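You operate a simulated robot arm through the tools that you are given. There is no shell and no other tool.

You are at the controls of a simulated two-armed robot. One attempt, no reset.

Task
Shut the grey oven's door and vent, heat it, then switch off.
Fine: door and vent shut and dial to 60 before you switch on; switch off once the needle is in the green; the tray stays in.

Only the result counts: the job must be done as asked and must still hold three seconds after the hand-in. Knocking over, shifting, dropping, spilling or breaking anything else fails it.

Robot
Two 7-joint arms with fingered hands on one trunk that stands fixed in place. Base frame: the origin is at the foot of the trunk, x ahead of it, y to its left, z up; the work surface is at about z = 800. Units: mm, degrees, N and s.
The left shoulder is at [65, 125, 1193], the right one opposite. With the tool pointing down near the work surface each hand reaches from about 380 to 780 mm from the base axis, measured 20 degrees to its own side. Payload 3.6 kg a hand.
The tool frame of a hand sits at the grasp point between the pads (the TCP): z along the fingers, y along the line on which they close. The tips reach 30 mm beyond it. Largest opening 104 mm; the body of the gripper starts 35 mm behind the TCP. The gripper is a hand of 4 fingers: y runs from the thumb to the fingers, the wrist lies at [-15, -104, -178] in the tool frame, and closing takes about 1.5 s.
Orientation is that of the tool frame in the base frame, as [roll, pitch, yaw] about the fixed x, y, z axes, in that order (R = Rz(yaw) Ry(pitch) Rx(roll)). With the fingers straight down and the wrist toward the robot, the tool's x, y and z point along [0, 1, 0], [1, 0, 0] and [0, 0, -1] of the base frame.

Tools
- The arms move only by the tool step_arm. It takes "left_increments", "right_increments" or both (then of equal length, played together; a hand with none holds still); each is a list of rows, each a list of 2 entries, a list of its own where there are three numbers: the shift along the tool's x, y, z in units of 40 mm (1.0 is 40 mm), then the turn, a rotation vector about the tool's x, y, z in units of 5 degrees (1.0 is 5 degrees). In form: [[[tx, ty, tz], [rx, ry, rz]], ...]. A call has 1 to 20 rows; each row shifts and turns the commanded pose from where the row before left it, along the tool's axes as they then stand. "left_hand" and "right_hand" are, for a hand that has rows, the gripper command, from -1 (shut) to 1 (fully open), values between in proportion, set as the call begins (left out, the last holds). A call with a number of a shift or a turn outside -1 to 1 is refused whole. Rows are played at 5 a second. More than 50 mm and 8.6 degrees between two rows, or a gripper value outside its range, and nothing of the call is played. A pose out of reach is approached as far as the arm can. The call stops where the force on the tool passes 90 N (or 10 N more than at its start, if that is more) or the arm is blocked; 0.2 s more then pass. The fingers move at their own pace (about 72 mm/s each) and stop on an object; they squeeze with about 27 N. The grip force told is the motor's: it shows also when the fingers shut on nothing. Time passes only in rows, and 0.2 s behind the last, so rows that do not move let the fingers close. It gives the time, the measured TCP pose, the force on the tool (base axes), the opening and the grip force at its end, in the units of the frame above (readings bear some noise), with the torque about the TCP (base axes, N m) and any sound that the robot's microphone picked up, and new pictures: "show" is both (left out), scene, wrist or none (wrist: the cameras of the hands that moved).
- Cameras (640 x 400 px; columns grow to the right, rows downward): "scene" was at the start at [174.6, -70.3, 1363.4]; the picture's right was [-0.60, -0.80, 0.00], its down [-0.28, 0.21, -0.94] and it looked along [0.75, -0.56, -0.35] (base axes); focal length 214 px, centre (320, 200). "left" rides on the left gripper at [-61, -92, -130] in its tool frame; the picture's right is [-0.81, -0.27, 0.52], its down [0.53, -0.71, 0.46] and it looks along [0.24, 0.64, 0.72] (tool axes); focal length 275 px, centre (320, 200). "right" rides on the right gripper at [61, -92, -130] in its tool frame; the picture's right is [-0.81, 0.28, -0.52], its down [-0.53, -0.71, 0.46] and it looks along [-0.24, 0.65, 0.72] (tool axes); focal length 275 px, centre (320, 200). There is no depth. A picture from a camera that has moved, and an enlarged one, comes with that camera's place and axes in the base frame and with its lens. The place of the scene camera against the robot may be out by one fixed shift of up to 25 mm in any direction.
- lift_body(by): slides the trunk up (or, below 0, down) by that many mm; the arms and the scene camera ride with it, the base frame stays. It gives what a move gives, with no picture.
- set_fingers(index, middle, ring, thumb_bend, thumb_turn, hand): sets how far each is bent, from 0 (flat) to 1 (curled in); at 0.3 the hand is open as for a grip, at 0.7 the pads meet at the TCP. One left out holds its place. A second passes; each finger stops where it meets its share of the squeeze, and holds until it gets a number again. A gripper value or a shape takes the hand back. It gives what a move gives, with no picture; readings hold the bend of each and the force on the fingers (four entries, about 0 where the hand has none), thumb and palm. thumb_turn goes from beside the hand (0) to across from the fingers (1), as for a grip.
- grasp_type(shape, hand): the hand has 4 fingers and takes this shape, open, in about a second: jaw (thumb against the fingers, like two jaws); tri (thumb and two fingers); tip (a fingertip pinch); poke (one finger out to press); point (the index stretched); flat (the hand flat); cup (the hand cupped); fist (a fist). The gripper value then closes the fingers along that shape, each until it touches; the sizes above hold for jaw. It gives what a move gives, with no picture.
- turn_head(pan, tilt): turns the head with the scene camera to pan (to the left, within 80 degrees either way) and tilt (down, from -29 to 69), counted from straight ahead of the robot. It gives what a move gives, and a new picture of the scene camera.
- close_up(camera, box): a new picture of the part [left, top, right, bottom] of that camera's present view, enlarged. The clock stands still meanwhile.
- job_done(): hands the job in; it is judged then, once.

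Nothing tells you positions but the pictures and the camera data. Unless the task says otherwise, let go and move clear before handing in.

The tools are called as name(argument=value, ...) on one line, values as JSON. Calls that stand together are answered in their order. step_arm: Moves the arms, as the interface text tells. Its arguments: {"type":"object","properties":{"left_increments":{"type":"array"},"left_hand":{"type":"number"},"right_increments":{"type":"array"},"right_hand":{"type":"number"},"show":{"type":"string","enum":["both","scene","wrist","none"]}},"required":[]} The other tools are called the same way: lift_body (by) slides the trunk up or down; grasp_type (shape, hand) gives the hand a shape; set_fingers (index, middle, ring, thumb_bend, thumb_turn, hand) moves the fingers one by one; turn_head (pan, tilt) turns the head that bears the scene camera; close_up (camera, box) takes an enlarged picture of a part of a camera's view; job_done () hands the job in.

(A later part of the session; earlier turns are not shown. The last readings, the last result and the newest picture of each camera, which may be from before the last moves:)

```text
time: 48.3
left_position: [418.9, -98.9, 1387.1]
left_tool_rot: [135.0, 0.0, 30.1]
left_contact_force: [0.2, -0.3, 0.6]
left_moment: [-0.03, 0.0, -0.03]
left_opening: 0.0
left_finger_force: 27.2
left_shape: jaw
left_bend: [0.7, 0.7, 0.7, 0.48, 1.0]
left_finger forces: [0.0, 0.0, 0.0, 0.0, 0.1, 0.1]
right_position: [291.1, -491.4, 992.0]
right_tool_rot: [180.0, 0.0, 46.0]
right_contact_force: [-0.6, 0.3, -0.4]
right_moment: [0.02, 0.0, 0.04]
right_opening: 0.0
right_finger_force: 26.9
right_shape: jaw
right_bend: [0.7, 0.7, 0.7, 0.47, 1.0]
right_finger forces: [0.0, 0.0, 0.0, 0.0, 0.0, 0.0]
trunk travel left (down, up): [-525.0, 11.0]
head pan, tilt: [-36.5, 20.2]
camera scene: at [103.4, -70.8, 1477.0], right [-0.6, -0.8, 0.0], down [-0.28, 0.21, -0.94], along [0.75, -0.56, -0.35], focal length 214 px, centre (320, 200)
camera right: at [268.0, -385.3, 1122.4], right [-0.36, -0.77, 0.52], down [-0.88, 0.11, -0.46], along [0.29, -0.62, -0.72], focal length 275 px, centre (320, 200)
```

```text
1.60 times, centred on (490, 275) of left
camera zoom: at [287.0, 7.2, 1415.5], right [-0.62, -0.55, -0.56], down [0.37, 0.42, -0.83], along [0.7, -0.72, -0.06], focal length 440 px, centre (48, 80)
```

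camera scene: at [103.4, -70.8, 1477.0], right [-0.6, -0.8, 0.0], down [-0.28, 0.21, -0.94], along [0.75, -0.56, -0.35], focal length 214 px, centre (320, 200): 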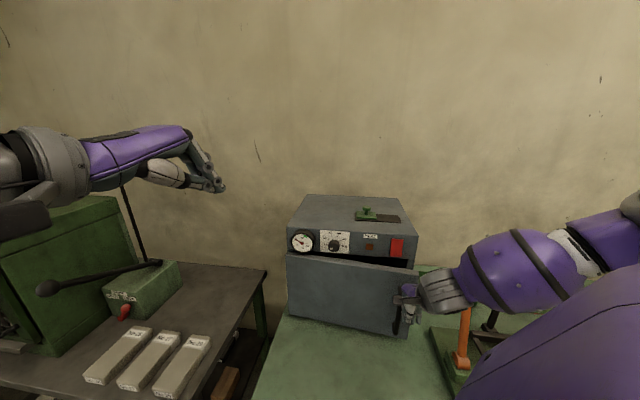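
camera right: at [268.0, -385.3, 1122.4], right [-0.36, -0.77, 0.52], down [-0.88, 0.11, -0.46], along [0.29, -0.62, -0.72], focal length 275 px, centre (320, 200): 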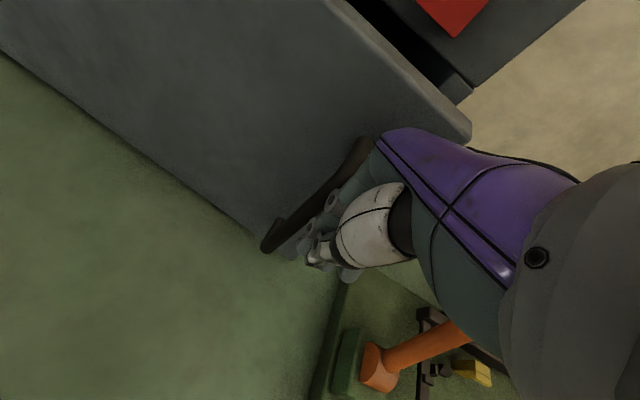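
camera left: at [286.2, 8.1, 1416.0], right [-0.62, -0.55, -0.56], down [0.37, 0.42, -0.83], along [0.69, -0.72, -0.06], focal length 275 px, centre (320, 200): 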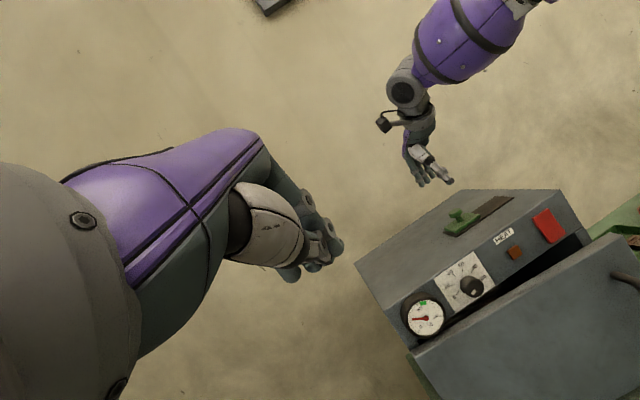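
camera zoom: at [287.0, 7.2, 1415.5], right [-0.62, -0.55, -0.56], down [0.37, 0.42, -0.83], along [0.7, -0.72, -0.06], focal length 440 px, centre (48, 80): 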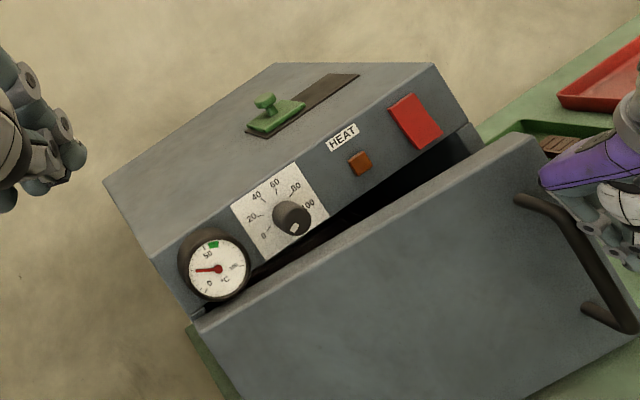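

I'll check closely where the fingers are relative to the handle bar, and the forearm relative to the orange lever.

close_up(camera="left", box=[560, 220, 640, 380])

close_up(camera="scene", box=[370, 220, 550, 390])

close_up(camera="right", box=[220, 110, 420, 290])

```text
2.50 times, centred on (600, 300) of left
camera zoom: at [287.0, 7.2, 1415.5], right [-0.62, -0.55, -0.56], down [0.37, 0.42, -0.83], along [0.7, -0.72, -0.06], focal length 688 px, centre (-380, -50)
```

zoom: 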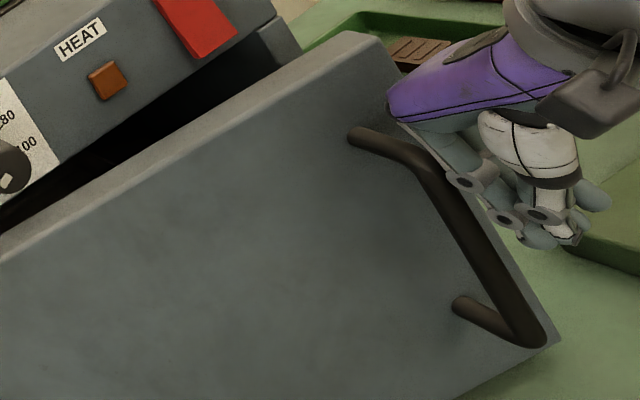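

```text
2.35 times, centred on (460, 305) of scene
camera zoom: at [103.4, -70.8, 1477.0], right [-0.6, -0.8, 0.0], down [-0.28, 0.21, -0.94], along [0.75, -0.56, -0.35], focal length 505 px, centre (-9, -47)
```

zoom: 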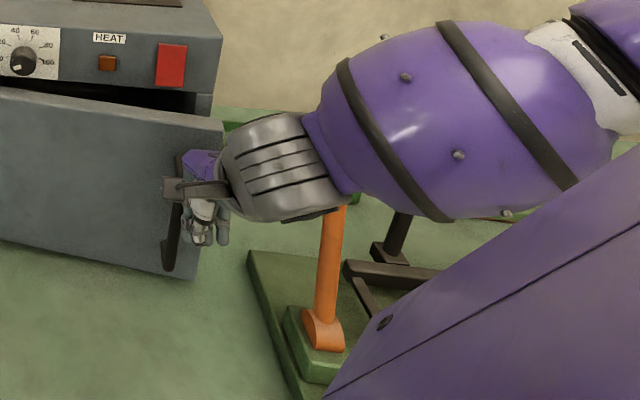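

```text
2.22 times, centred on (320, 200) of right
camera zoom: at [268.0, -385.3, 1122.4], right [-0.36, -0.77, 0.52], down [-0.88, 0.11, -0.46], along [0.29, -0.62, -0.72], focal length 612 px, centre (320, 200)
```

zoom: 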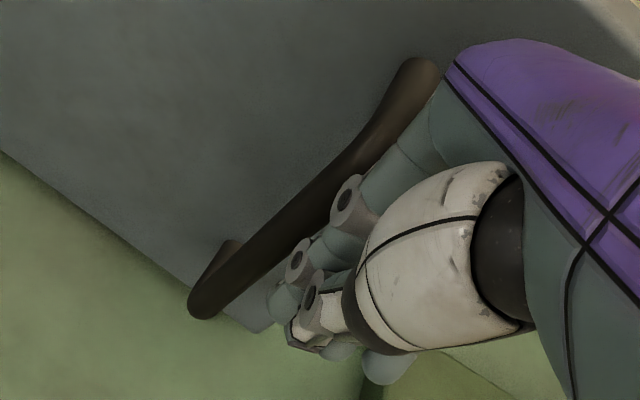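

The bar is really at about (322,-492), some 20 mm to the left of the hand. I'll back off slightly, shift left to centre the fingers on the bar, then push it toward the oven.

step_arm(right_increments=[[[0, -0.25, 0], [0, 0, 0]], [[0.26, 0, 0], [0, 0, 0]], [[0.26, 0, 0], [0, 0, 0]], [[0, 0.2, 0], [0, 0, 0]], [[0, 0.2, 0], [0, 0, 0]], [[0, 0.2, 0], [0, 0, 0]], [[0, 0.2, 0], [0, 0, 0]]])

close_up(camera="left", box=[440, 180, 640, 380])

```text
time: 49.9
left_position: [418.3, -98.2, 1386.6]
left_tool_rot: [135.0, 0.0, 30.0]
left_contact_force: [0.1, 0.4, 0.5]
left_moment: [0.01, 0.03, 0.0]
left_opening: 0.0
left_finger_force: 27.2
left_shape: jaw
left_bend: [0.7, 0.7, 0.7, 0.48, 1.0]
left_finger forces: [0.1, 0.1, 0.1, 0.0, 0.2, 0.0]
right_position: [320.1, -490.1, 991.5]
right_tool_rot: [-180.0, 0.0, 46.0]
right_contact_force: [1.1, -0.3, 0.2]
right_moment: [-0.05, -0.01, -0.04]
right_opening: 0.0
right_finger_force: 26.5
right_shape: jaw
right_bend: [0.7, 0.7, 0.7, 0.47, 1.0]
right_finger forces: [0.0, 0.0, 0.0, 0.1, 0.1, 0.0]
trunk travel left (down, up): [-525.0, 11.0]
head pan, tilt: [-36.5, 20.2]
camera scene: at [103.1, -70.4, 1477.0], right [-0.6, -0.8, 0.0], down [-0.28, 0.21, -0.94], along [0.75, -0.56, -0.35], focal length 214 px, centre (320, 200)
camera right: at [297.1, -384.0, 1122.4], right [-0.36, -0.77, 0.52], down [-0.88, 0.11, -0.46], along [0.29, -0.62, -0.72], focal length 275 px, centre (320, 200)
```

scene: 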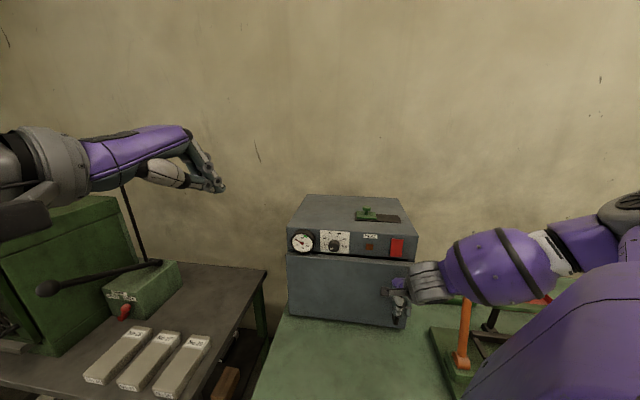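
right: 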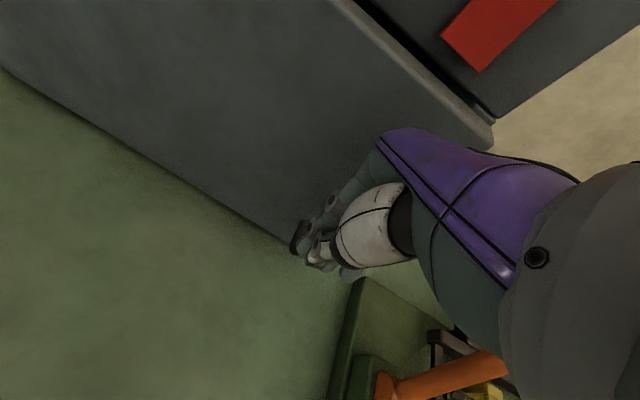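

```text
2.00 times, centred on (540, 280) of left
camera zoom: at [286.8, 7.6, 1415.6], right [-0.62, -0.55, -0.56], down [0.37, 0.42, -0.83], along [0.7, -0.72, -0.06], focal length 551 px, centre (-120, 40)
```

zoom: 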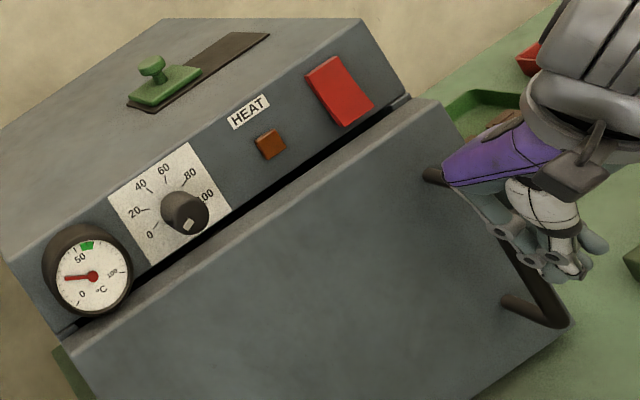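

The door is closing nicely with the hand on the handle; only a thin gap remains. I keep pushing gently until I feel the stop.

step_arm(right_increments=[[[0, 0.2, 0], [0, 0, 0]], [[0, 0.2, 0], [0, 0, 0]], [[0, 0.1, 0], [0, 0, 0]], [[0, 0.1, 0], [0, 0, 0]]])

close_up(camera="left", box=[440, 180, 640, 380])

```text
time: 50.9
left_position: [415.4, -91.9, 1388.2]
left_tool_rot: [134.6, 0.0, 29.9]
left_contact_force: [0.0, -0.2, -0.3]
left_moment: [0.02, 0.01, 0.01]
left_opening: 0.2
left_finger_force: 27.4
left_shape: jaw
left_bend: [0.7, 0.7, 0.7, 0.48, 1.0]
left_finger forces: [0.0, 0.0, 0.0, 0.0, 0.1, 0.1]
right_position: [332.3, -496.9, 994.2]
right_tool_rot: [-179.9, -0.4, 46.5]
right_contact_force: [-27.6, 41.7, 4.6]
right_moment: [-1.1, -0.65, -0.48]
right_opening: 0.2
right_finger_force: 27.2
right_shape: jaw
right_bend: [0.7, 0.7, 0.7, 0.48, 1.0]
right_finger forces: [0.0, 47.2, 4.3, 0.1, 0.1, 0.1]
trunk travel left (down, up): [-525.0, 11.0]
head pan, tilt: [-36.5, 20.2]
camera scene: at [98.5, -63.1, 1477.6], right [-0.6, -0.8, 0.0], down [-0.28, 0.2, -0.94], along [0.76, -0.56, -0.34], focal length 214 px, centre (320, 200)
camera right: at [309.5, -391.4, 1125.9], right [-0.36, -0.78, 0.51], down [-0.88, 0.11, -0.46], along [0.3, -0.62, -0.73], focal length 275 px, centre (320, 200)
```

scene: 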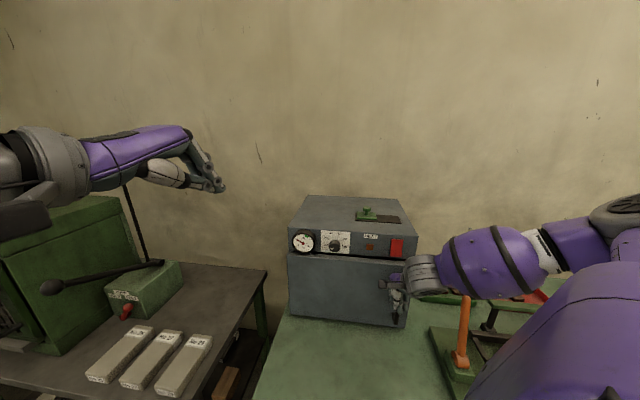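
right: 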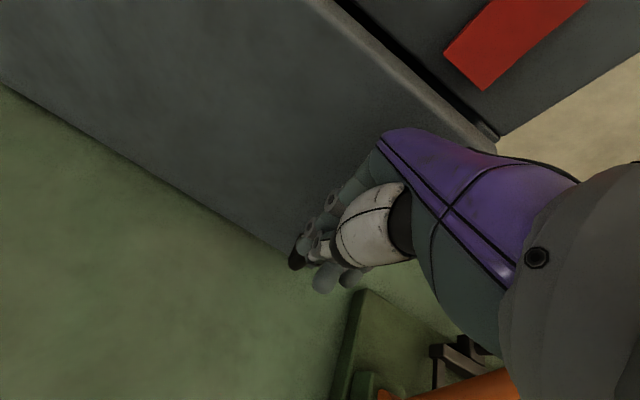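

```text
2.00 times, centred on (540, 280) of left
camera zoom: at [282.3, 14.7, 1416.5], right [-0.61, -0.56, -0.56], down [0.37, 0.42, -0.83], along [0.7, -0.72, -0.05], focal length 551 px, centre (-120, 40)
```

zoom: 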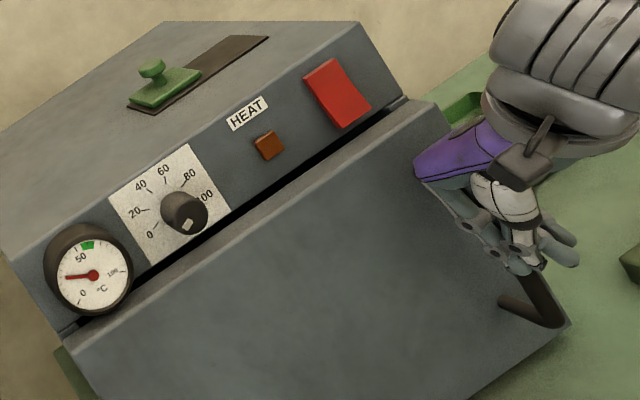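

A 50 N counterforce built up, so the door has met its stop. I'll look closely at the seam to judge whether it is really shut.

close_up(camera="left", box=[560, 190, 640, 250])

close_up(camera="scene", box=[280, 225, 430, 335])

close_up(camera="right", box=[300, 0, 540, 160])

```text
6.67 times, centred on (600, 220) of left
camera zoom: at [282.3, 14.7, 1416.5], right [-0.61, -0.56, -0.56], down [0.37, 0.42, -0.83], along [0.7, -0.72, -0.05], focal length 1835 px, centre (-1547, 67)
```

zoom: 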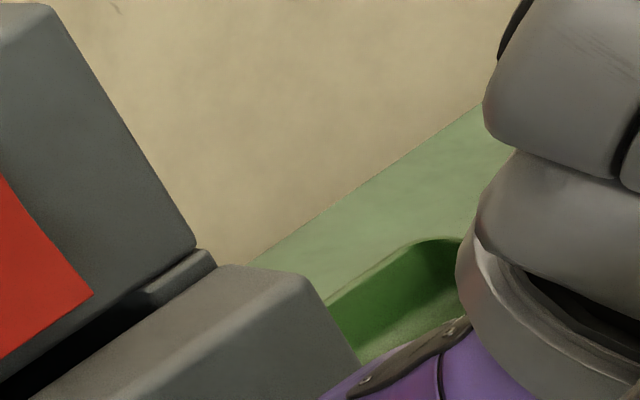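

```text
3.64 times, centred on (355, 280) of scene
camera zoom: at [98.5, -63.1, 1477.6], right [-0.6, -0.8, 0.0], down [-0.28, 0.2, -0.94], along [0.76, -0.56, -0.34], focal length 780 px, centre (193, -91)
```

zoom: 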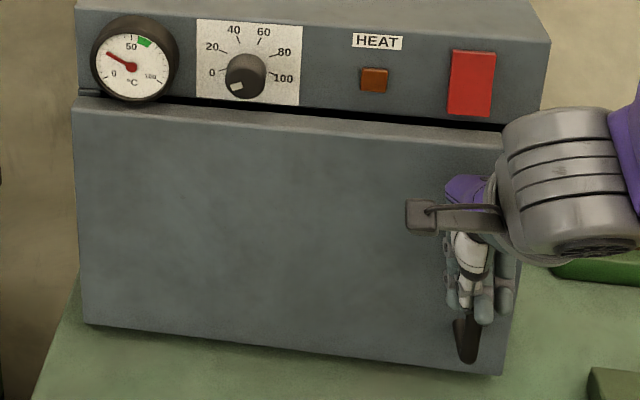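

```text
2.50 times, centred on (420, 80) of right
camera zoom: at [309.5, -391.4, 1125.9], right [-0.36, -0.78, 0.51], down [-0.88, 0.11, -0.46], along [0.3, -0.62, -0.73], focal length 688 px, centre (70, 500)
```

zoom: 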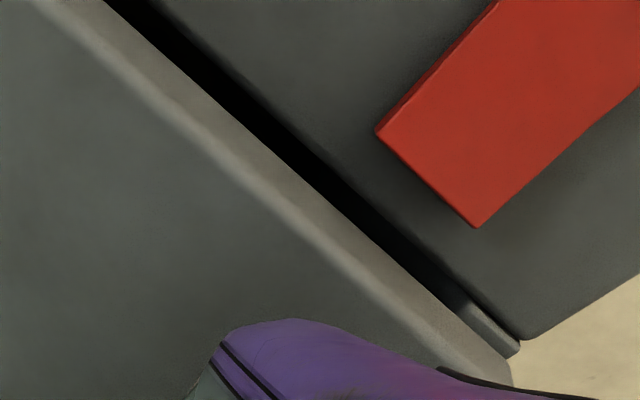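

The seam is even along the whole width and the door edge sits against the side wall, so it looks shut. I'll back the hand off and verify that it stays so.

step_arm(right_increments=[[[0, -0.3, 0], [0, 0, 0]], [[0, -0.5, 0], [0, 0, 0]], [[0, -0.5, 0], [0, 0, 0]]])

close_up(camera="left", box=[440, 180, 640, 380])

close_up(camera="scene", box=[280, 225, 430, 335])

close_up(camera="right", box=[260, 0, 500, 160])

```text
time: 51.7
left_position: [419.1, -96.3, 1388.3]
left_tool_rot: [135.0, 0.0, 30.1]
left_contact_force: [1.0, 0.2, 0.1]
left_moment: [-0.01, -0.01, -0.02]
left_opening: 0.1
left_finger_force: 26.8
left_shape: jaw
left_bend: [0.7, 0.7, 0.7, 0.48, 1.0]
left_finger forces: [0.0, 0.0, 0.0, 0.0, 0.0, 0.0]
right_position: [298.9, -470.9, 993.2]
right_tool_rot: [179.8, 0.1, 45.9]
right_contact_force: [-0.4, -0.4, -0.2]
right_moment: [-0.01, 0.0, -0.02]
right_opening: 0.1
right_finger_force: 27.2
right_shape: jaw
right_bend: [0.7, 0.7, 0.7, 0.49, 1.0]
right_finger forces: [0.1, 0.0, 0.2, 0.0, 0.0, 0.0]
trunk travel left (down, up): [-525.0, 11.0]
head pan, tilt: [-36.5, 20.2]
camera scene: at [103.5, -69.2, 1477.1], right [-0.6, -0.8, 0.0], down [-0.28, 0.21, -0.94], along [0.75, -0.56, -0.35], focal length 214 px, centre (320, 200)
camera right: at [276.6, -365.2, 1122.4], right [-0.37, -0.77, 0.52], down [-0.88, 0.11, -0.46], along [0.29, -0.63, -0.72], focal length 275 px, centre (320, 200)
```

scene: 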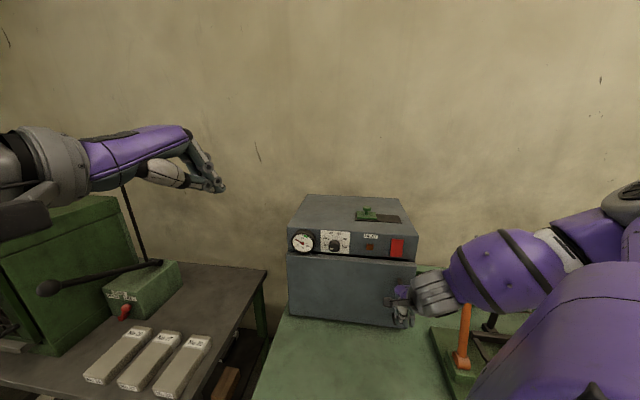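
right: 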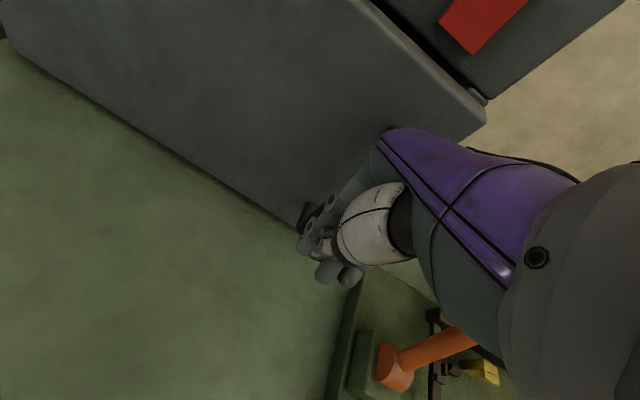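

```text
2.00 times, centred on (540, 280) of left
camera zoom: at [287.2, 8.9, 1415.5], right [-0.62, -0.55, -0.56], down [0.37, 0.42, -0.83], along [0.7, -0.72, -0.06], focal length 551 px, centre (-120, 40)
```

zoom: 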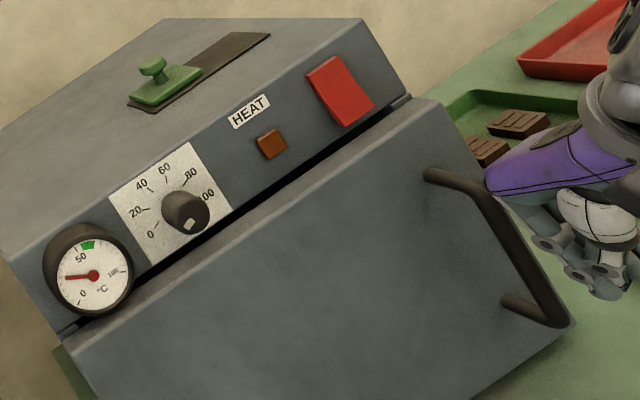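

```text
3.64 times, centred on (355, 280) of scene
camera zoom: at [103.5, -69.2, 1477.1], right [-0.6, -0.8, 0.0], down [-0.28, 0.21, -0.94], along [0.75, -0.56, -0.35], focal length 780 px, centre (193, -91)
```

zoom: 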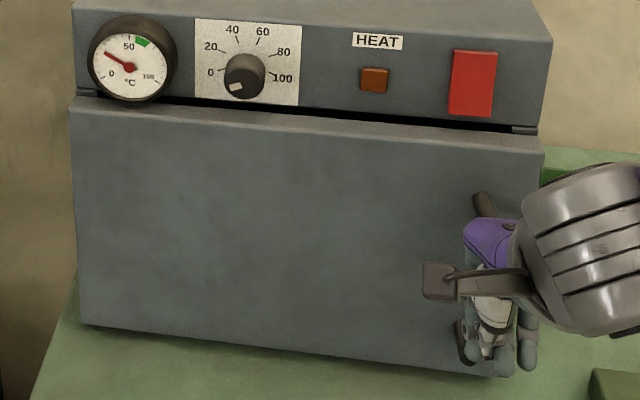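

```text
2.50 times, centred on (380, 80) of right
camera zoom: at [276.6, -365.2, 1122.4], right [-0.37, -0.77, 0.52], down [-0.88, 0.11, -0.46], along [0.29, -0.63, -0.72], focal length 688 px, centre (170, 500)
```

zoom: 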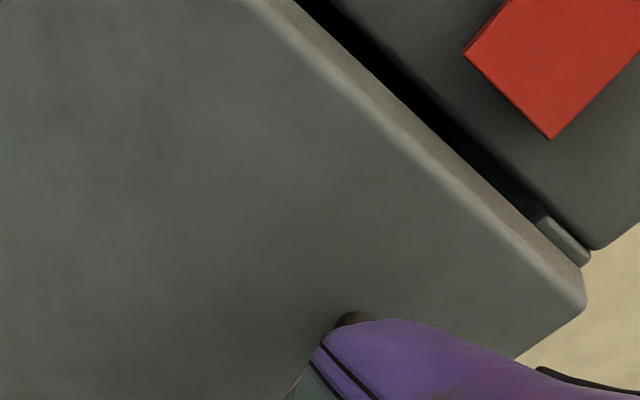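

The door stays shut with a thin even seam. Next is the dial, for which the hand should point horizontally at the panel. I'll raise the right hand to free space above the oven's front to test that orientation at height, and can then lower the trunk to bring it to the knob.

step_arm(right_increments=[[[0, 0, -0.94], [0, 0, 0]], [[0, 0, -0.94], [0, 0, 0]], [[0, 0, -0.94], [0, 0, 0]], [[0, 0, -0.94], [0, 0, 0]], [[0, 0, -0.94], [0, 0, 0]], [[0, 0, -0.94], [0, 0, 0]], [[0, 0, -0.94], [0, 0, 0]], [[0, 0, -0.94], [0, 0, 0]], [[0.919, 0.29, 0], [0, 0, 0]], [[0.919, 0.29, 0], [0, 0, 0]], [[0.919, 0.29, 0], [0, 0, 0]], [[0.919, 0.29, 0], [0, 0, 0]], [[0.919, 0.29, 0], [0, 0, 0]]])

```text
time: 54.5
left_position: [419.4, -97.5, 1386.3]
left_tool_rot: [134.9, 0.1, 30.1]
left_contact_force: [-0.3, -0.3, 0.5]
left_moment: [-0.03, 0.0, 0.0]
left_opening: 0.0
left_finger_force: 27.1
left_shape: jaw
left_bend: [0.7, 0.7, 0.7, 0.48, 1.0]
left_finger forces: [0.0, 0.0, 0.0, 0.0, 0.0, 0.0]
right_position: [468.9, -376.6, 1292.5]
right_tool_rot: [179.9, 0.1, 46.0]
right_contact_force: [0.4, 0.5, 0.3]
right_moment: [-0.01, -0.01, -0.02]
right_opening: 0.1
right_finger_force: 27.0
right_shape: jaw
right_bend: [0.7, 0.7, 0.7, 0.5, 1.0]
right_finger forces: [0.0, 0.0, 0.1, 0.1, 0.1, 0.0]
trunk travel left (down, up): [-525.0, 11.0]
head pan, tilt: [-36.5, 20.2]
camera scene: at [104.3, -69.4, 1477.0], right [-0.6, -0.8, 0.0], down [-0.28, 0.21, -0.94], along [0.75, -0.56, -0.35], focal length 214 px, centre (320, 200)
camera right: at [446.4, -270.6, 1423.6], right [-0.36, -0.77, 0.52], down [-0.88, 0.11, -0.46], along [0.29, -0.62, -0.72], focal length 275 px, centre (320, 200)
```

scene: 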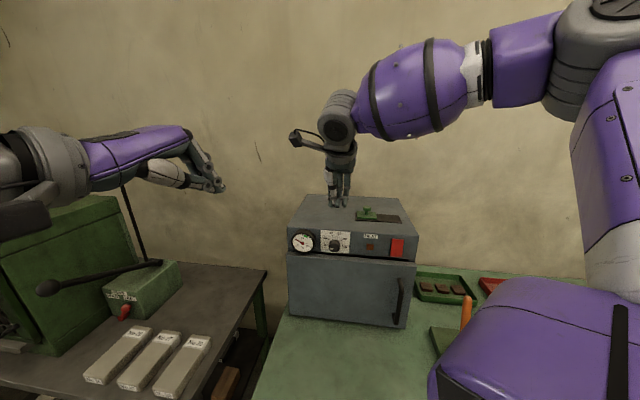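
right: 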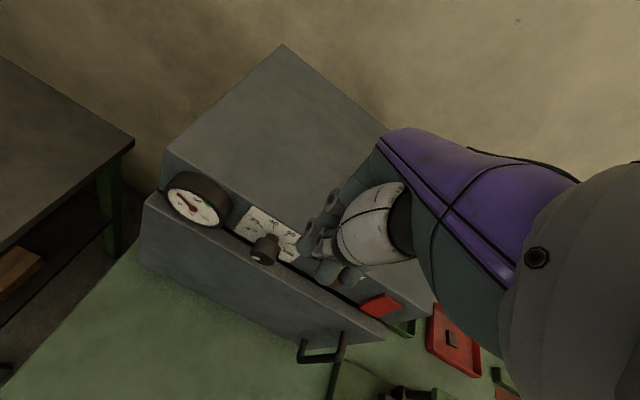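

Here the hand hangs freely in front of and above the panel. I'll tilt it up toward horizontal in place and see how far the arm allows.

step_arm(right_increments=[[[0, 0, 0], [-1, 0, 0]], [[0, 0, 0], [-1, 0, 0]], [[0, 0, 0], [-1, 0, 0]], [[0, 0, 0], [-1, 0, 0]], [[0, 0, 0], [-1, 0, 0]], [[0, 0, 0], [-1, 0, 0]], [[0, 0, 0], [-1, 0, 0]], [[0, 0, 0], [-1, 0, 0]], [[0, 0, 0], [-1, 0, 0]], [[0, 0, 0], [-1, 0, 0]], [[0, 0, 0], [-1, 0, 0]], [[0, 0, 0], [-1, 0, 0]], [[0, 0, 0], [-1, 0, 0]], [[0, 0, 0], [-1, 0, 0]], [[0, 0, 0], [-1, 0, 0]], [[0, 0, 0], [-1, 0, 0]], [[0, 0, 0], [-1, 0, 0]], [[0, 0, 0], [-1, 0, 0]]])

```text
time: 58.3
left_position: [418.8, -97.6, 1386.6]
left_tool_rot: [135.0, 0.0, 30.0]
left_contact_force: [0.2, -0.4, 0.8]
left_moment: [0.0, 0.01, 0.02]
left_opening: 0.0
left_finger_force: 26.7
left_shape: jaw
left_bend: [0.7, 0.7, 0.7, 0.48, 1.0]
left_finger forces: [0.1, 0.0, 0.0, 0.0, 0.0, 0.0]
right_position: [462.1, -360.6, 1310.1]
right_tool_rot: [106.8, -0.7, 44.1]
right_contact_force: [-0.2, 0.3, 0.9]
right_moment: [-0.02, 0.0, -0.03]
right_opening: 0.0
right_finger_force: 27.5
right_shape: jaw
right_bend: [0.7, 0.7, 0.7, 0.5, 1.0]
right_finger forces: [0.0, 0.0, 0.0, 0.0, 0.1, 0.0]
right hand out of reach, approached as far as the arm can: row 15, 16, 17, 18
trunk travel left (down, up): [-525.0, 11.0]
head pan, tilt: [-36.5, 20.2]
camera scene: at [103.1, -70.3, 1477.1], right [-0.6, -0.8, 0.0], down [-0.28, 0.21, -0.94], along [0.75, -0.56, -0.35], focal length 214 px, centre (320, 200)
camera right: at [402.5, -210.9, 1260.1], right [-0.87, -0.27, 0.4], down [-0.22, -0.53, -0.82], along [0.43, -0.81, 0.4], focal length 275 px, centre (320, 200)
```

scene: 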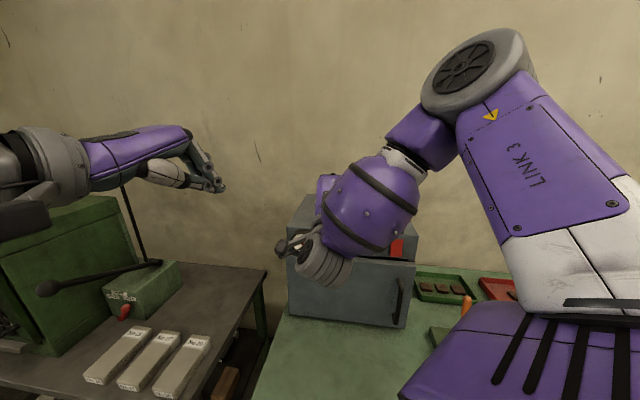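
right: 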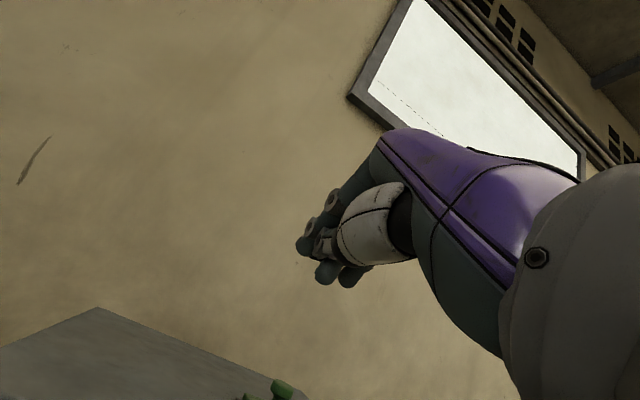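

Tilted with the wrist below, the arm stops at about 73 degrees. Rolling the hand so the wrist lies to the right side (and above) should suit this arm better; I test that here in free space.

step_arm(right_increments=[[[0, 0, 0], [0, 0, -1]], [[0, 0, 0], [0, 0, -1]], [[0, 0, 0], [0, 0, -1]], [[0, 0, 0], [0, 0, -1]], [[0, 0, 0], [0, 0, -1]], [[0, 0, 0], [0, 0, -1]], [[0, 0, 0], [0, 0, -1]], [[0, 0, 0], [0, 0, -1]], [[0, 0, 0], [0, 0, -1]], [[0, 0, 0], [0, 0, -1]], [[0, 0, 0], [0, 0, -1]], [[0, 0, 0], [0, 0, -1]], [[0, 0, 0], [0, 0, -1]], [[0, 0, 0], [0, 0, -1]], [[0, 0, 0], [0, 0, -1]], [[0, 0, 0], [0, 0, -1]], [[0, 0, 0], [0, 0, -1]], [[0, 0, 0], [0, 0, -1]]])

```text
time: 62.1
left_position: [417.2, -98.5, 1387.2]
left_tool_rot: [135.0, 0.0, 30.1]
left_contact_force: [-0.1, 0.1, 1.1]
left_moment: [-0.01, 0.0, -0.01]
left_opening: 0.3
left_finger_force: 27.4
left_shape: jaw
left_bend: [0.7, 0.7, 0.7, 0.48, 1.0]
left_finger forces: [0.0, 0.0, 0.0, 0.1, 0.0, 0.1]
right_position: [441.9, -354.1, 1321.1]
right_tool_rot: [108.4, 8.1, 44.6]
right_contact_force: [-0.2, 0.7, 0.0]
right_moment: [-0.01, 0.01, -0.01]
right_opening: 0.2
right_finger_force: 26.9
right_shape: jaw
right_bend: [0.7, 0.7, 0.7, 0.5, 1.0]
right_finger forces: [0.0, 0.0, 0.1, 0.0, 0.1, 0.0]
right hand out of reach, approached as far as the arm can: row 1, 2, 3, 4, 5, 6, 7, 8, 9, 10, 11, 12, 13, 14, 15, 16, 17, 18
trunk travel left (down, up): [-525.0, 11.0]
head pan, tilt: [-36.5, 20.2]
camera scene: at [103.0, -70.3, 1477.1], right [-0.6, -0.8, 0.0], down [-0.28, 0.21, -0.94], along [0.75, -0.56, -0.35], focal length 214 px, centre (320, 200)
camera right: at [373.0, -208.2, 1266.9], right [-0.81, -0.24, 0.53], down [-0.31, -0.6, -0.74], along [0.49, -0.77, 0.41], focal length 275 px, centre (320, 200)
```

scene: 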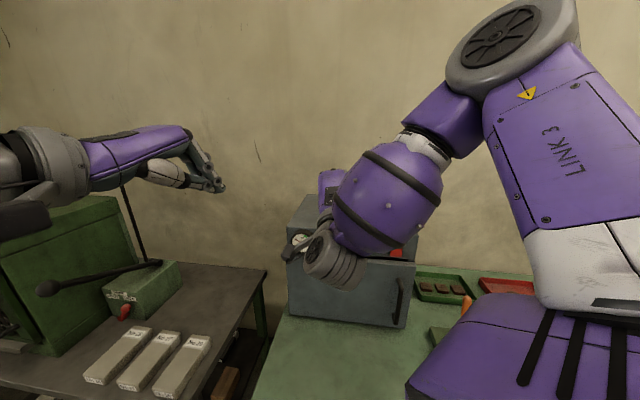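
right: 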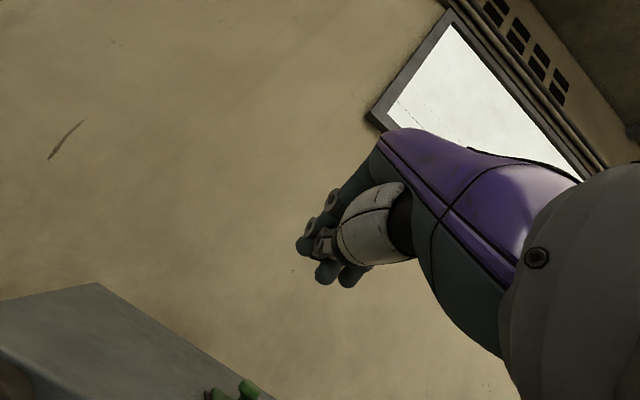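

That roll isn't reachable from here. Instead I'll return the hand to straight down and test turning it about the vertical, so that the fingers could straddle the knob from above.

step_arm(right_increments=[[[0, 0, 0], [0.955, 0.108, 0]], [[0, 0, 0], [0.955, 0.108, 0]], [[0, 0, 0], [0.955, 0.108, 0]], [[0, 0, 0], [0.955, 0.108, 0]], [[0, 0, 0], [0.955, 0.108, 0]], [[0, 0, 0], [0.955, 0.108, 0]], [[0, 0, 0], [0.955, 0.108, 0]], [[0, 0, 0], [0.955, 0.108, 0]], [[0, 0, 0], [0.955, 0.108, 0]], [[0, 0, 0], [0.955, 0.108, 0]], [[0, 0, 0], [0.955, 0.108, 0]], [[0, 0, 0], [0.955, 0.108, 0]], [[0, 0, 0], [0.955, 0.108, 0]], [[0, 0, 0], [0.955, 0.108, 0]], [[0, 0, 0], [0.955, 0.108, 0]]], show="none")

```text
time: 65.3
left_position: [418.8, -97.5, 1388.2]
left_tool_rot: [135.0, 0.0, 30.0]
left_contact_force: [-0.6, -0.7, 0.5]
left_moment: [-0.02, 0.0, 0.01]
left_opening: 0.0
left_finger_force: 27.2
left_shape: jaw
left_bend: [0.7, 0.7, 0.7, 0.48, 1.0]
left_finger forces: [0.1, 0.1, 0.0, 0.0, 0.0, 0.0]
right_position: [441.8, -354.0, 1319.4]
right_tool_rot: [-179.4, 1.9, 49.3]
right_contact_force: [-0.4, 0.7, -0.1]
right_moment: [0.0, -0.01, 0.0]
right_opening: 0.0
right_finger_force: 27.1
right_shape: jaw
right_bend: [0.7, 0.7, 0.7, 0.5, 1.0]
right_finger forces: [0.0, 0.1, 0.1, 0.0, 0.0, 0.0]
trunk travel left (down, up): [-525.0, 11.0]
head pan, tilt: [-36.5, 20.2]
```

The hand points down again. Now I turn it 87 degrees about the vertical so that the fingers close along the panel's width, with the wrist to the right.

step_arm(right_increments=[[[0, 0, 0], [-0.12, 0.38, 0]], [[0, 0, 0], [0, 0, -0.963]], [[0, 0, 0], [0, 0, -0.963]], [[0, 0, 0], [0, 0, -0.963]], [[0, 0, 0], [0, 0, -0.963]], [[0, 0, 0], [0, 0, -0.963]], [[0, 0, 0], [0, 0, -0.963]], [[0, 0, 0], [0, 0, -0.963]], [[0, 0, 0], [0, 0, -0.963]], [[0, 0, 0], [0, 0, -0.963]], [[0, 0, 0], [0, 0, -0.963]], [[0, 0, 0], [0, 0, -0.963]], [[0, 0, 0], [0, 0, -0.963]], [[0, 0, 0], [0, 0, -0.963]], [[0, 0, 0], [0, 0, -0.963]], [[0, 0, 0], [0, 0, -0.963]], [[0, 0, 0], [0, 0, -0.963]], [[0, 0, 0], [0, 0, -0.963]], [[0, 0, 0], [0, 0, -0.963]]])

```text
time: 69.3
left_position: [418.3, -97.4, 1388.1]
left_tool_rot: [135.0, 0.0, 30.1]
left_contact_force: [-0.5, 0.1, -0.3]
left_moment: [0.01, 0.01, -0.01]
left_opening: 0.0
left_finger_force: 27.1
left_shape: jaw
left_bend: [0.7, 0.7, 0.7, 0.48, 1.0]
left_finger forces: [0.0, 0.1, 0.0, 0.1, 0.0, 0.1]
right_position: [373.9, -205.0, 1323.5]
right_tool_rot: [180.0, 0.2, 135.5]
right_contact_force: [-0.6, 0.8, -0.1]
right_moment: [-0.02, 0.03, -0.03]
right_opening: 0.1
right_finger_force: 26.9
right_shape: jaw
right_bend: [0.7, 0.7, 0.7, 0.5, 1.0]
right_finger forces: [0.0, 0.1, 0.0, 0.0, 0.0, 0.1]
right hand out of reach, approached as far as the arm can: row 13, 14, 15, 16, 17, 18, 19
trunk travel left (down, up): [-525.0, 11.0]
head pan, tilt: [-36.5, 20.2]
camera scene: at [103.2, -69.7, 1477.1], right [-0.6, -0.8, 0.0], down [-0.28, 0.21, -0.94], along [0.75, -0.56, -0.35], focal length 214 px, centre (320, 200)
camera right: at [267.3, -228.3, 1453.9], right [0.77, -0.37, 0.52], down [-0.12, -0.88, -0.45], along [0.63, 0.29, -0.72], focal length 275 px, centre (320, 200)
```

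scene: 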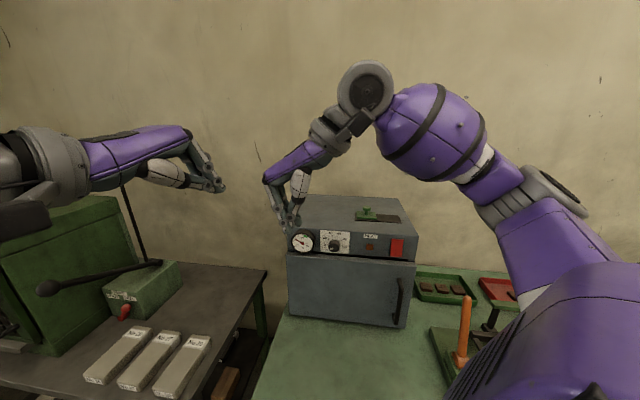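
right: 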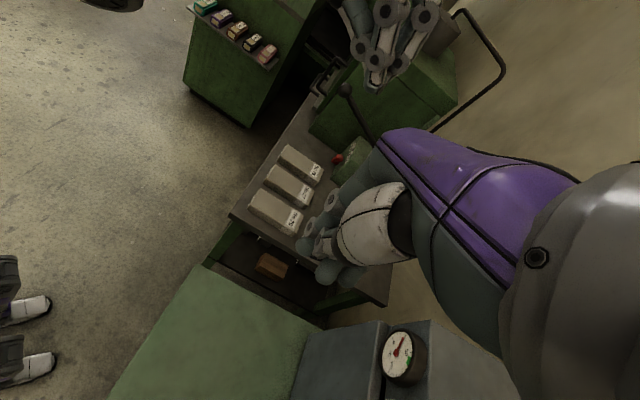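

The orientation is possible, but the arm slid the hand left to get it. I'll try to walk it back toward the point above the knob, moving away from the left hand.

step_arm(right_increments=[[[-0.76, -0.29, 0], [0, 0, 0]], [[-0.76, -0.29, 0], [0, 0, 0]], [[-0.76, -0.29, 0], [0, 0, 0]], [[-0.76, -0.29, 0], [0, 0, 0]], [[-0.76, -0.29, 0], [0, 0, 0]]])

```text
time: 70.5
left_position: [417.6, -97.9, 1387.8]
left_tool_rot: [135.0, 0.0, 30.0]
left_contact_force: [-0.1, 0.9, -0.2]
left_moment: [-0.05, 0.03, -0.01]
left_opening: 0.0
left_finger_force: 27.8
left_shape: jaw
left_bend: [0.7, 0.7, 0.7, 0.48, 1.0]
left_finger forces: [0.1, 0.0, 0.0, 0.1, 0.0, 0.0]
right_position: [370.7, -209.8, 1336.4]
right_tool_rot: [180.0, 0.1, 135.5]
right_contact_force: [-0.7, 1.7, -0.1]
right_moment: [0.02, -0.02, 0.02]
right_opening: 0.0
right_finger_force: 26.9
right_shape: jaw
right_bend: [0.7, 0.7, 0.7, 0.5, 1.0]
right_finger forces: [0.0, 0.0, 0.0, 0.0, 0.1, 0.0]
right hand out of reach, approached as far as the arm can: row 1, 2, 3, 4, 5
trunk travel left (down, up): [-525.0, 11.0]
head pan, tilt: [-36.5, 20.2]
camera scene: at [103.0, -70.3, 1477.1], right [-0.6, -0.8, 0.0], down [-0.28, 0.21, -0.94], along [0.75, -0.56, -0.35], focal length 214 px, centre (320, 200)
camera right: at [263.3, -232.8, 1465.6], right [0.77, -0.37, 0.52], down [-0.12, -0.88, -0.45], along [0.63, 0.29, -0.72], focal length 275 px, centre (320, 200)
```

scene: 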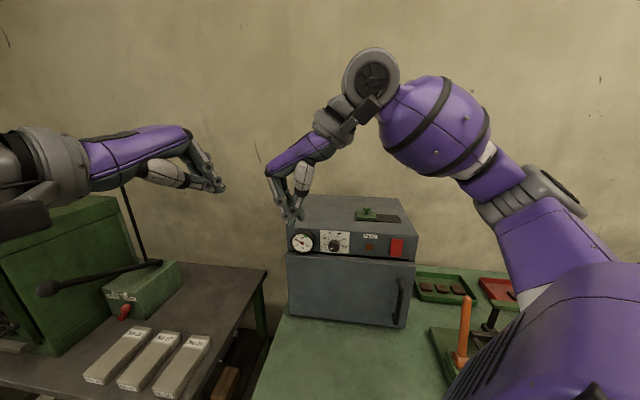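
right: 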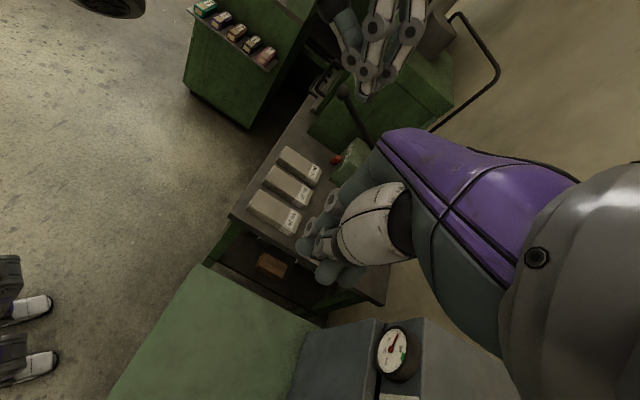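

That side is blocked by a joint limit. I'll go back toward the normal heading (moving away from the left hand on the way) and then try the opposite turn.

step_arm(right_increments=[[[0, 0, 0], [0, 0, 1]], [[0, 0, 0], [0, 0, 1]], [[0, 0, 0], [0, 0, 1]], [[0, 0, 0], [0, 0, 1]], [[0, 0, 0], [0, 0, 1]], [[0, 0, 0], [0, 0, 1]], [[0, 0, 0], [0, 0, 1]], [[0, 0, 0], [0, 0, 1]], [[0, 0, 0], [0, 0, 1]], [[-0.906, 0.4375, 0], [0, 0, 0]], [[-0.906, 0.4375, 0], [0, 0, 0]], [[-0.906, 0.4375, 0], [0, 0, 0]], [[-0.906, 0.4375, 0], [0, 0, 0]]])

```text
time: 73.3
left_position: [419.1, -98.5, 1386.4]
left_tool_rot: [135.0, 0.0, 30.0]
left_contact_force: [-1.0, 0.0, -0.1]
left_moment: [0.01, 0.02, 0.04]
left_opening: 0.0
left_finger_force: 27.3
left_shape: jaw
left_bend: [0.7, 0.7, 0.7, 0.48, 1.0]
left_finger forces: [0.0, 0.1, 0.0, 0.1, 0.0, 0.0]
right_position: [441.1, -352.4, 1335.6]
right_tool_rot: [179.9, 0.1, 90.7]
right_contact_force: [-0.3, 0.0, 0.6]
right_moment: [0.02, -0.01, 0.0]
right_opening: 0.0
right_finger_force: 27.4
right_shape: jaw
right_bend: [0.7, 0.7, 0.7, 0.5, 1.0]
right_finger forces: [0.1, 0.0, 0.1, 0.1, 0.0, 0.1]
trunk travel left (down, up): [-525.0, 11.0]
head pan, tilt: [-36.5, 20.2]
camera scene: at [103.4, -70.9, 1477.0], right [-0.6, -0.8, 0.0], down [-0.28, 0.21, -0.94], along [0.75, -0.56, -0.35], focal length 214 px, centre (320, 200)
camera right: at [349.5, -294.0, 1465.5], right [0.28, -0.81, 0.52], down [-0.71, -0.54, -0.46], along [0.65, -0.24, -0.72], focal length 275 px, centre (320, 200)
```

scene: 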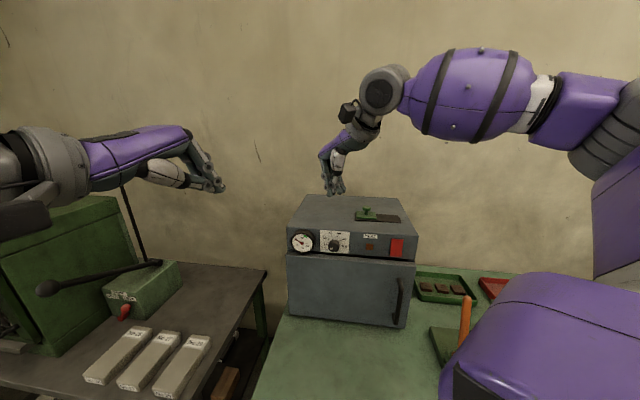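
right: 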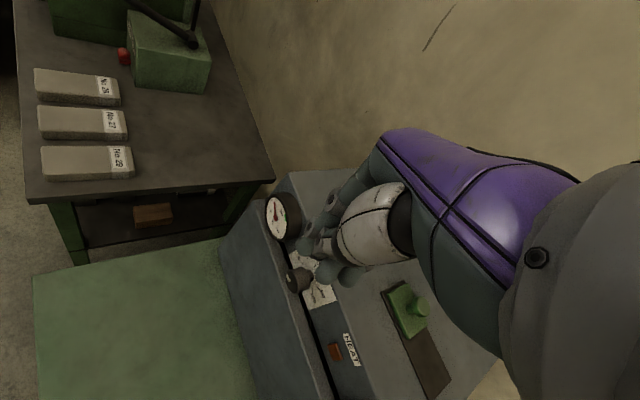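

I'll now turn the hand the other way about the vertical, in place and well above the oven.

step_arm(right_increments=[[[0, 0, 0], [0, 0, 1]], [[0, 0, 0], [0, 0, 1]], [[0, 0, 0], [0, 0, 1]], [[0, 0, 0], [0, 0, 1]], [[0, 0, 0], [0, 0, 1]], [[0, 0, 0], [0, 0, 1]], [[0, 0, 0], [0, 0, 1]], [[0, 0, 0], [0, 0, 1]], [[0, 0, 0], [0, 0, 1]], [[0, 0, 0], [0, 0, 1]], [[0, 0, 0], [0, 0, 1]], [[0, 0, 0], [0, 0, 1]], [[0, 0, 0], [0, 0, 1]], [[0, 0, 0], [0, 0, 1]], [[0, 0, 0], [0, 0, 1]], [[0, 0, 0], [0, 0, 1]], [[0, 0, 0], [0, 0, 1]], [[0, 0, 0], [0, 0, 1]], [[0, 0, 0], [0, 0, 1]], [[0, 0, 0], [0, 0, 1]]])

```text
time: 77.5
left_position: [418.7, -98.1, 1388.1]
left_tool_rot: [135.0, 0.1, 30.0]
left_contact_force: [0.8, 0.2, 0.3]
left_moment: [0.03, 0.01, -0.01]
left_opening: 0.0
left_finger_force: 26.8
left_shape: jaw
left_bend: [0.7, 0.7, 0.7, 0.48, 1.0]
left_finger forces: [0.1, 0.0, 0.1, 0.0, 0.1, 0.0]
right_position: [442.6, -352.9, 1337.9]
right_tool_rot: [179.9, -0.1, -9.4]
right_contact_force: [-0.4, 0.0, 1.0]
right_moment: [-0.03, -0.02, 0.0]
right_opening: 0.0
right_finger_force: 26.0
right_shape: jaw
right_bend: [0.7, 0.7, 0.7, 0.5, 1.0]
right_finger forces: [0.0, 0.0, 0.0, 0.1, 0.1, 0.1]
trunk travel left (down, up): [-525.0, 11.0]
head pan, tilt: [-36.5, 20.2]
camera scene: at [103.3, -70.3, 1477.0], right [-0.6, -0.8, 0.0], down [-0.28, 0.21, -0.94], along [0.75, -0.56, -0.35], focal length 214 px, centre (320, 200)
camera right: at [518.8, -273.3, 1467.6], right [-0.85, -0.14, 0.52], down [-0.41, 0.79, -0.46], along [-0.34, -0.6, -0.72], focal length 275 px, centre (320, 200)
```

scene: 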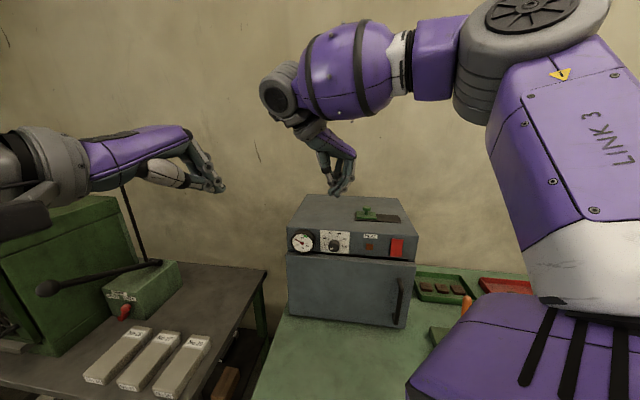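
right: 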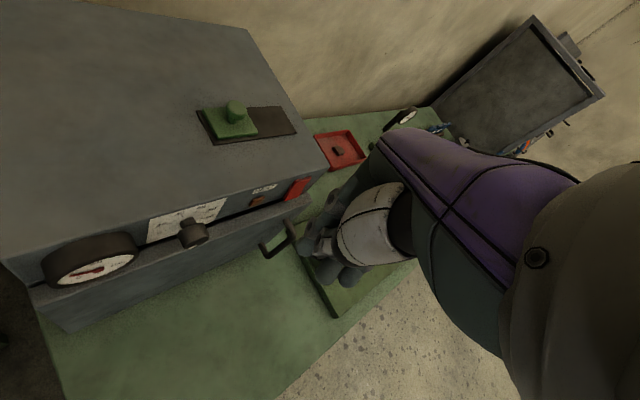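

This direction works well: all rows were reachable. I turn the remaining 35 degrees.

step_arm(right_increments=[[[0, 0, 0], [0, 0, 1]], [[0, 0, 0], [0, 0, 1]], [[0, 0, 0], [0, 0, 1]], [[0, 0, 0], [0, 0, 1]], [[0, 0, 0], [0, 0, 1]], [[0, 0, 0], [0, 0, 1]], [[0, 0, 0], [0, 0, 0.92]]])

```text
time: 79.1
left_position: [418.9, -98.2, 1387.7]
left_tool_rot: [135.0, 0.0, 29.9]
left_contact_force: [0.4, -0.1, 0.0]
left_moment: [-0.02, -0.01, 0.02]
left_opening: 0.1
left_finger_force: 26.8
left_shape: jaw
left_bend: [0.7, 0.7, 0.7, 0.48, 1.0]
left_finger forces: [0.0, 0.0, 0.1, 0.1, 0.0, 0.0]
right_position: [418.0, -370.8, 1310.1]
right_tool_rot: [-179.7, -0.3, -43.9]
right_contact_force: [0.4, 0.1, 0.9]
right_moment: [0.02, -0.01, -0.04]
right_opening: 0.0
right_finger_force: 26.7
right_shape: jaw
right_bend: [0.7, 0.7, 0.7, 0.5, 1.0]
right_finger forces: [0.0, 0.1, 0.1, 0.0, 0.1, 0.1]
right hand out of reach, approached as far as the arm can: row 4, 5, 6, 7
trunk travel left (down, up): [-525.0, 11.0]
head pan, tilt: [-36.5, 20.2]
camera scene: at [103.0, -70.4, 1477.1], right [-0.6, -0.8, 0.0], down [-0.28, 0.21, -0.94], along [0.75, -0.56, -0.35], focal length 214 px, centre (320, 200)
camera right: at [525.3, -348.1, 1441.6], right [-0.78, 0.36, 0.51], down [0.11, 0.88, -0.45], along [-0.62, -0.3, -0.73], focal length 275 px, centre (320, 200)
```

scene: 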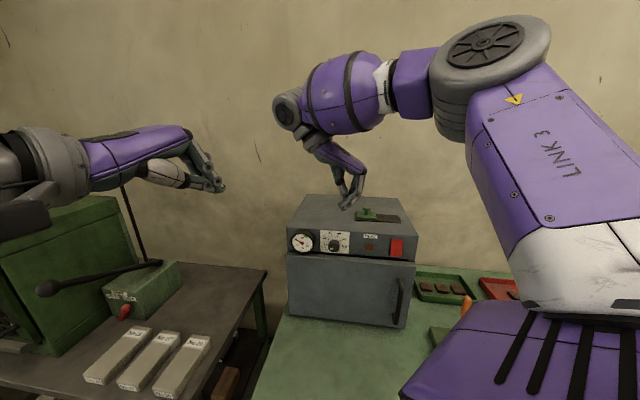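
right: 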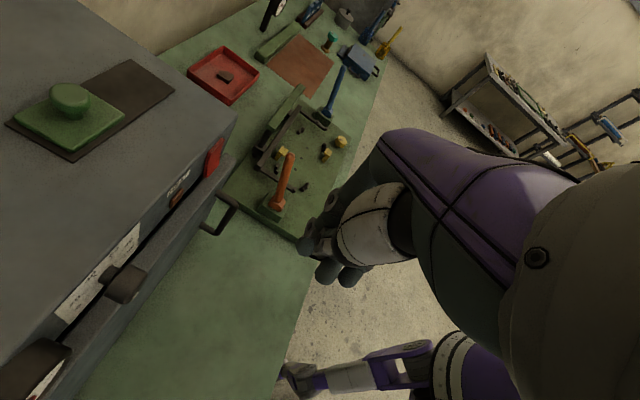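

The hand now closes along the panel's width, with the wrist to the left. I move it to just above the knob to check that the arm keeps this orientation there.

step_arm(right_increments=[[[0.604, -0.183, 0.375], [0, 0, 0]], [[0.604, -0.183, 0.375], [0, 0, 0]], [[0.604, -0.183, 0.375], [0, 0, 0]], [[0.604, -0.183, 0.375], [0, 0, 0]]])

```text
time: 80.1
left_position: [419.2, -98.0, 1387.2]
left_tool_rot: [135.0, 0.1, 30.0]
left_contact_force: [-0.2, -0.1, -0.3]
left_moment: [0.03, 0.01, 0.02]
left_opening: 0.1
left_finger_force: 27.1
left_shape: jaw
left_bend: [0.7, 0.7, 0.7, 0.48, 1.0]
left_finger forces: [0.0, 0.1, 0.0, 0.0, 0.0, 0.1]
right_position: [489.7, -421.3, 1242.3]
right_tool_rot: [-179.8, -0.1, -43.8]
right_contact_force: [1.4, -0.1, -0.3]
right_moment: [0.02, 0.01, -0.01]
right_opening: 0.0
right_finger_force: 26.8
right_shape: jaw
right_bend: [0.7, 0.7, 0.7, 0.5, 1.0]
right_finger forces: [0.0, 0.0, 0.0, 0.1, 0.0, 0.0]
right hand out of reach, approached as far as the arm can: row 2, 3, 4
trunk travel left (down, up): [-525.0, 11.0]
head pan, tilt: [-36.5, 20.2]
camera scene: at [103.9, -70.8, 1476.9], right [-0.6, -0.8, 0.0], down [-0.28, 0.21, -0.94], along [0.75, -0.56, -0.35], focal length 214 px, centre (320, 200)
camera right: at [598.5, -398.4, 1372.8], right [-0.78, 0.36, 0.51], down [0.11, 0.88, -0.46], along [-0.62, -0.3, -0.73], focal length 275 px, centre (320, 200)
```

scene: 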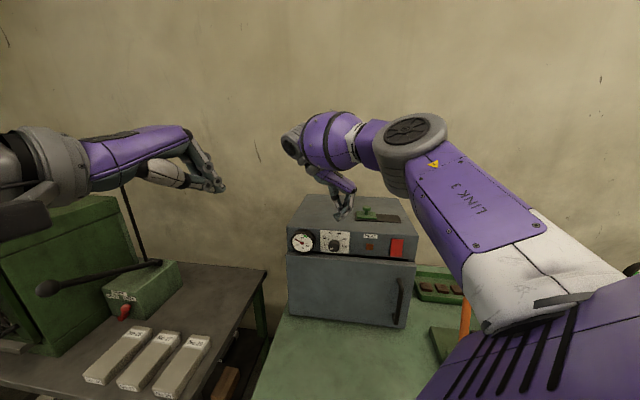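
right: 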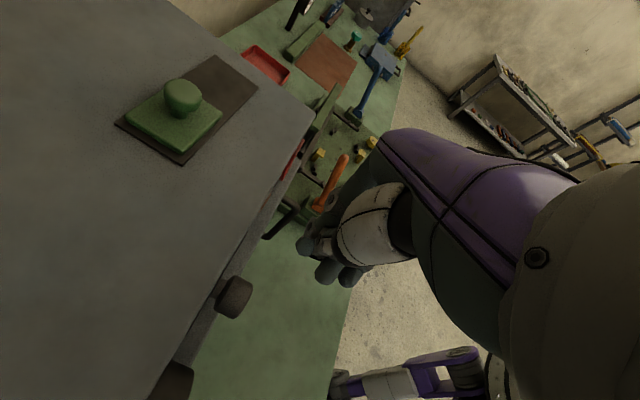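

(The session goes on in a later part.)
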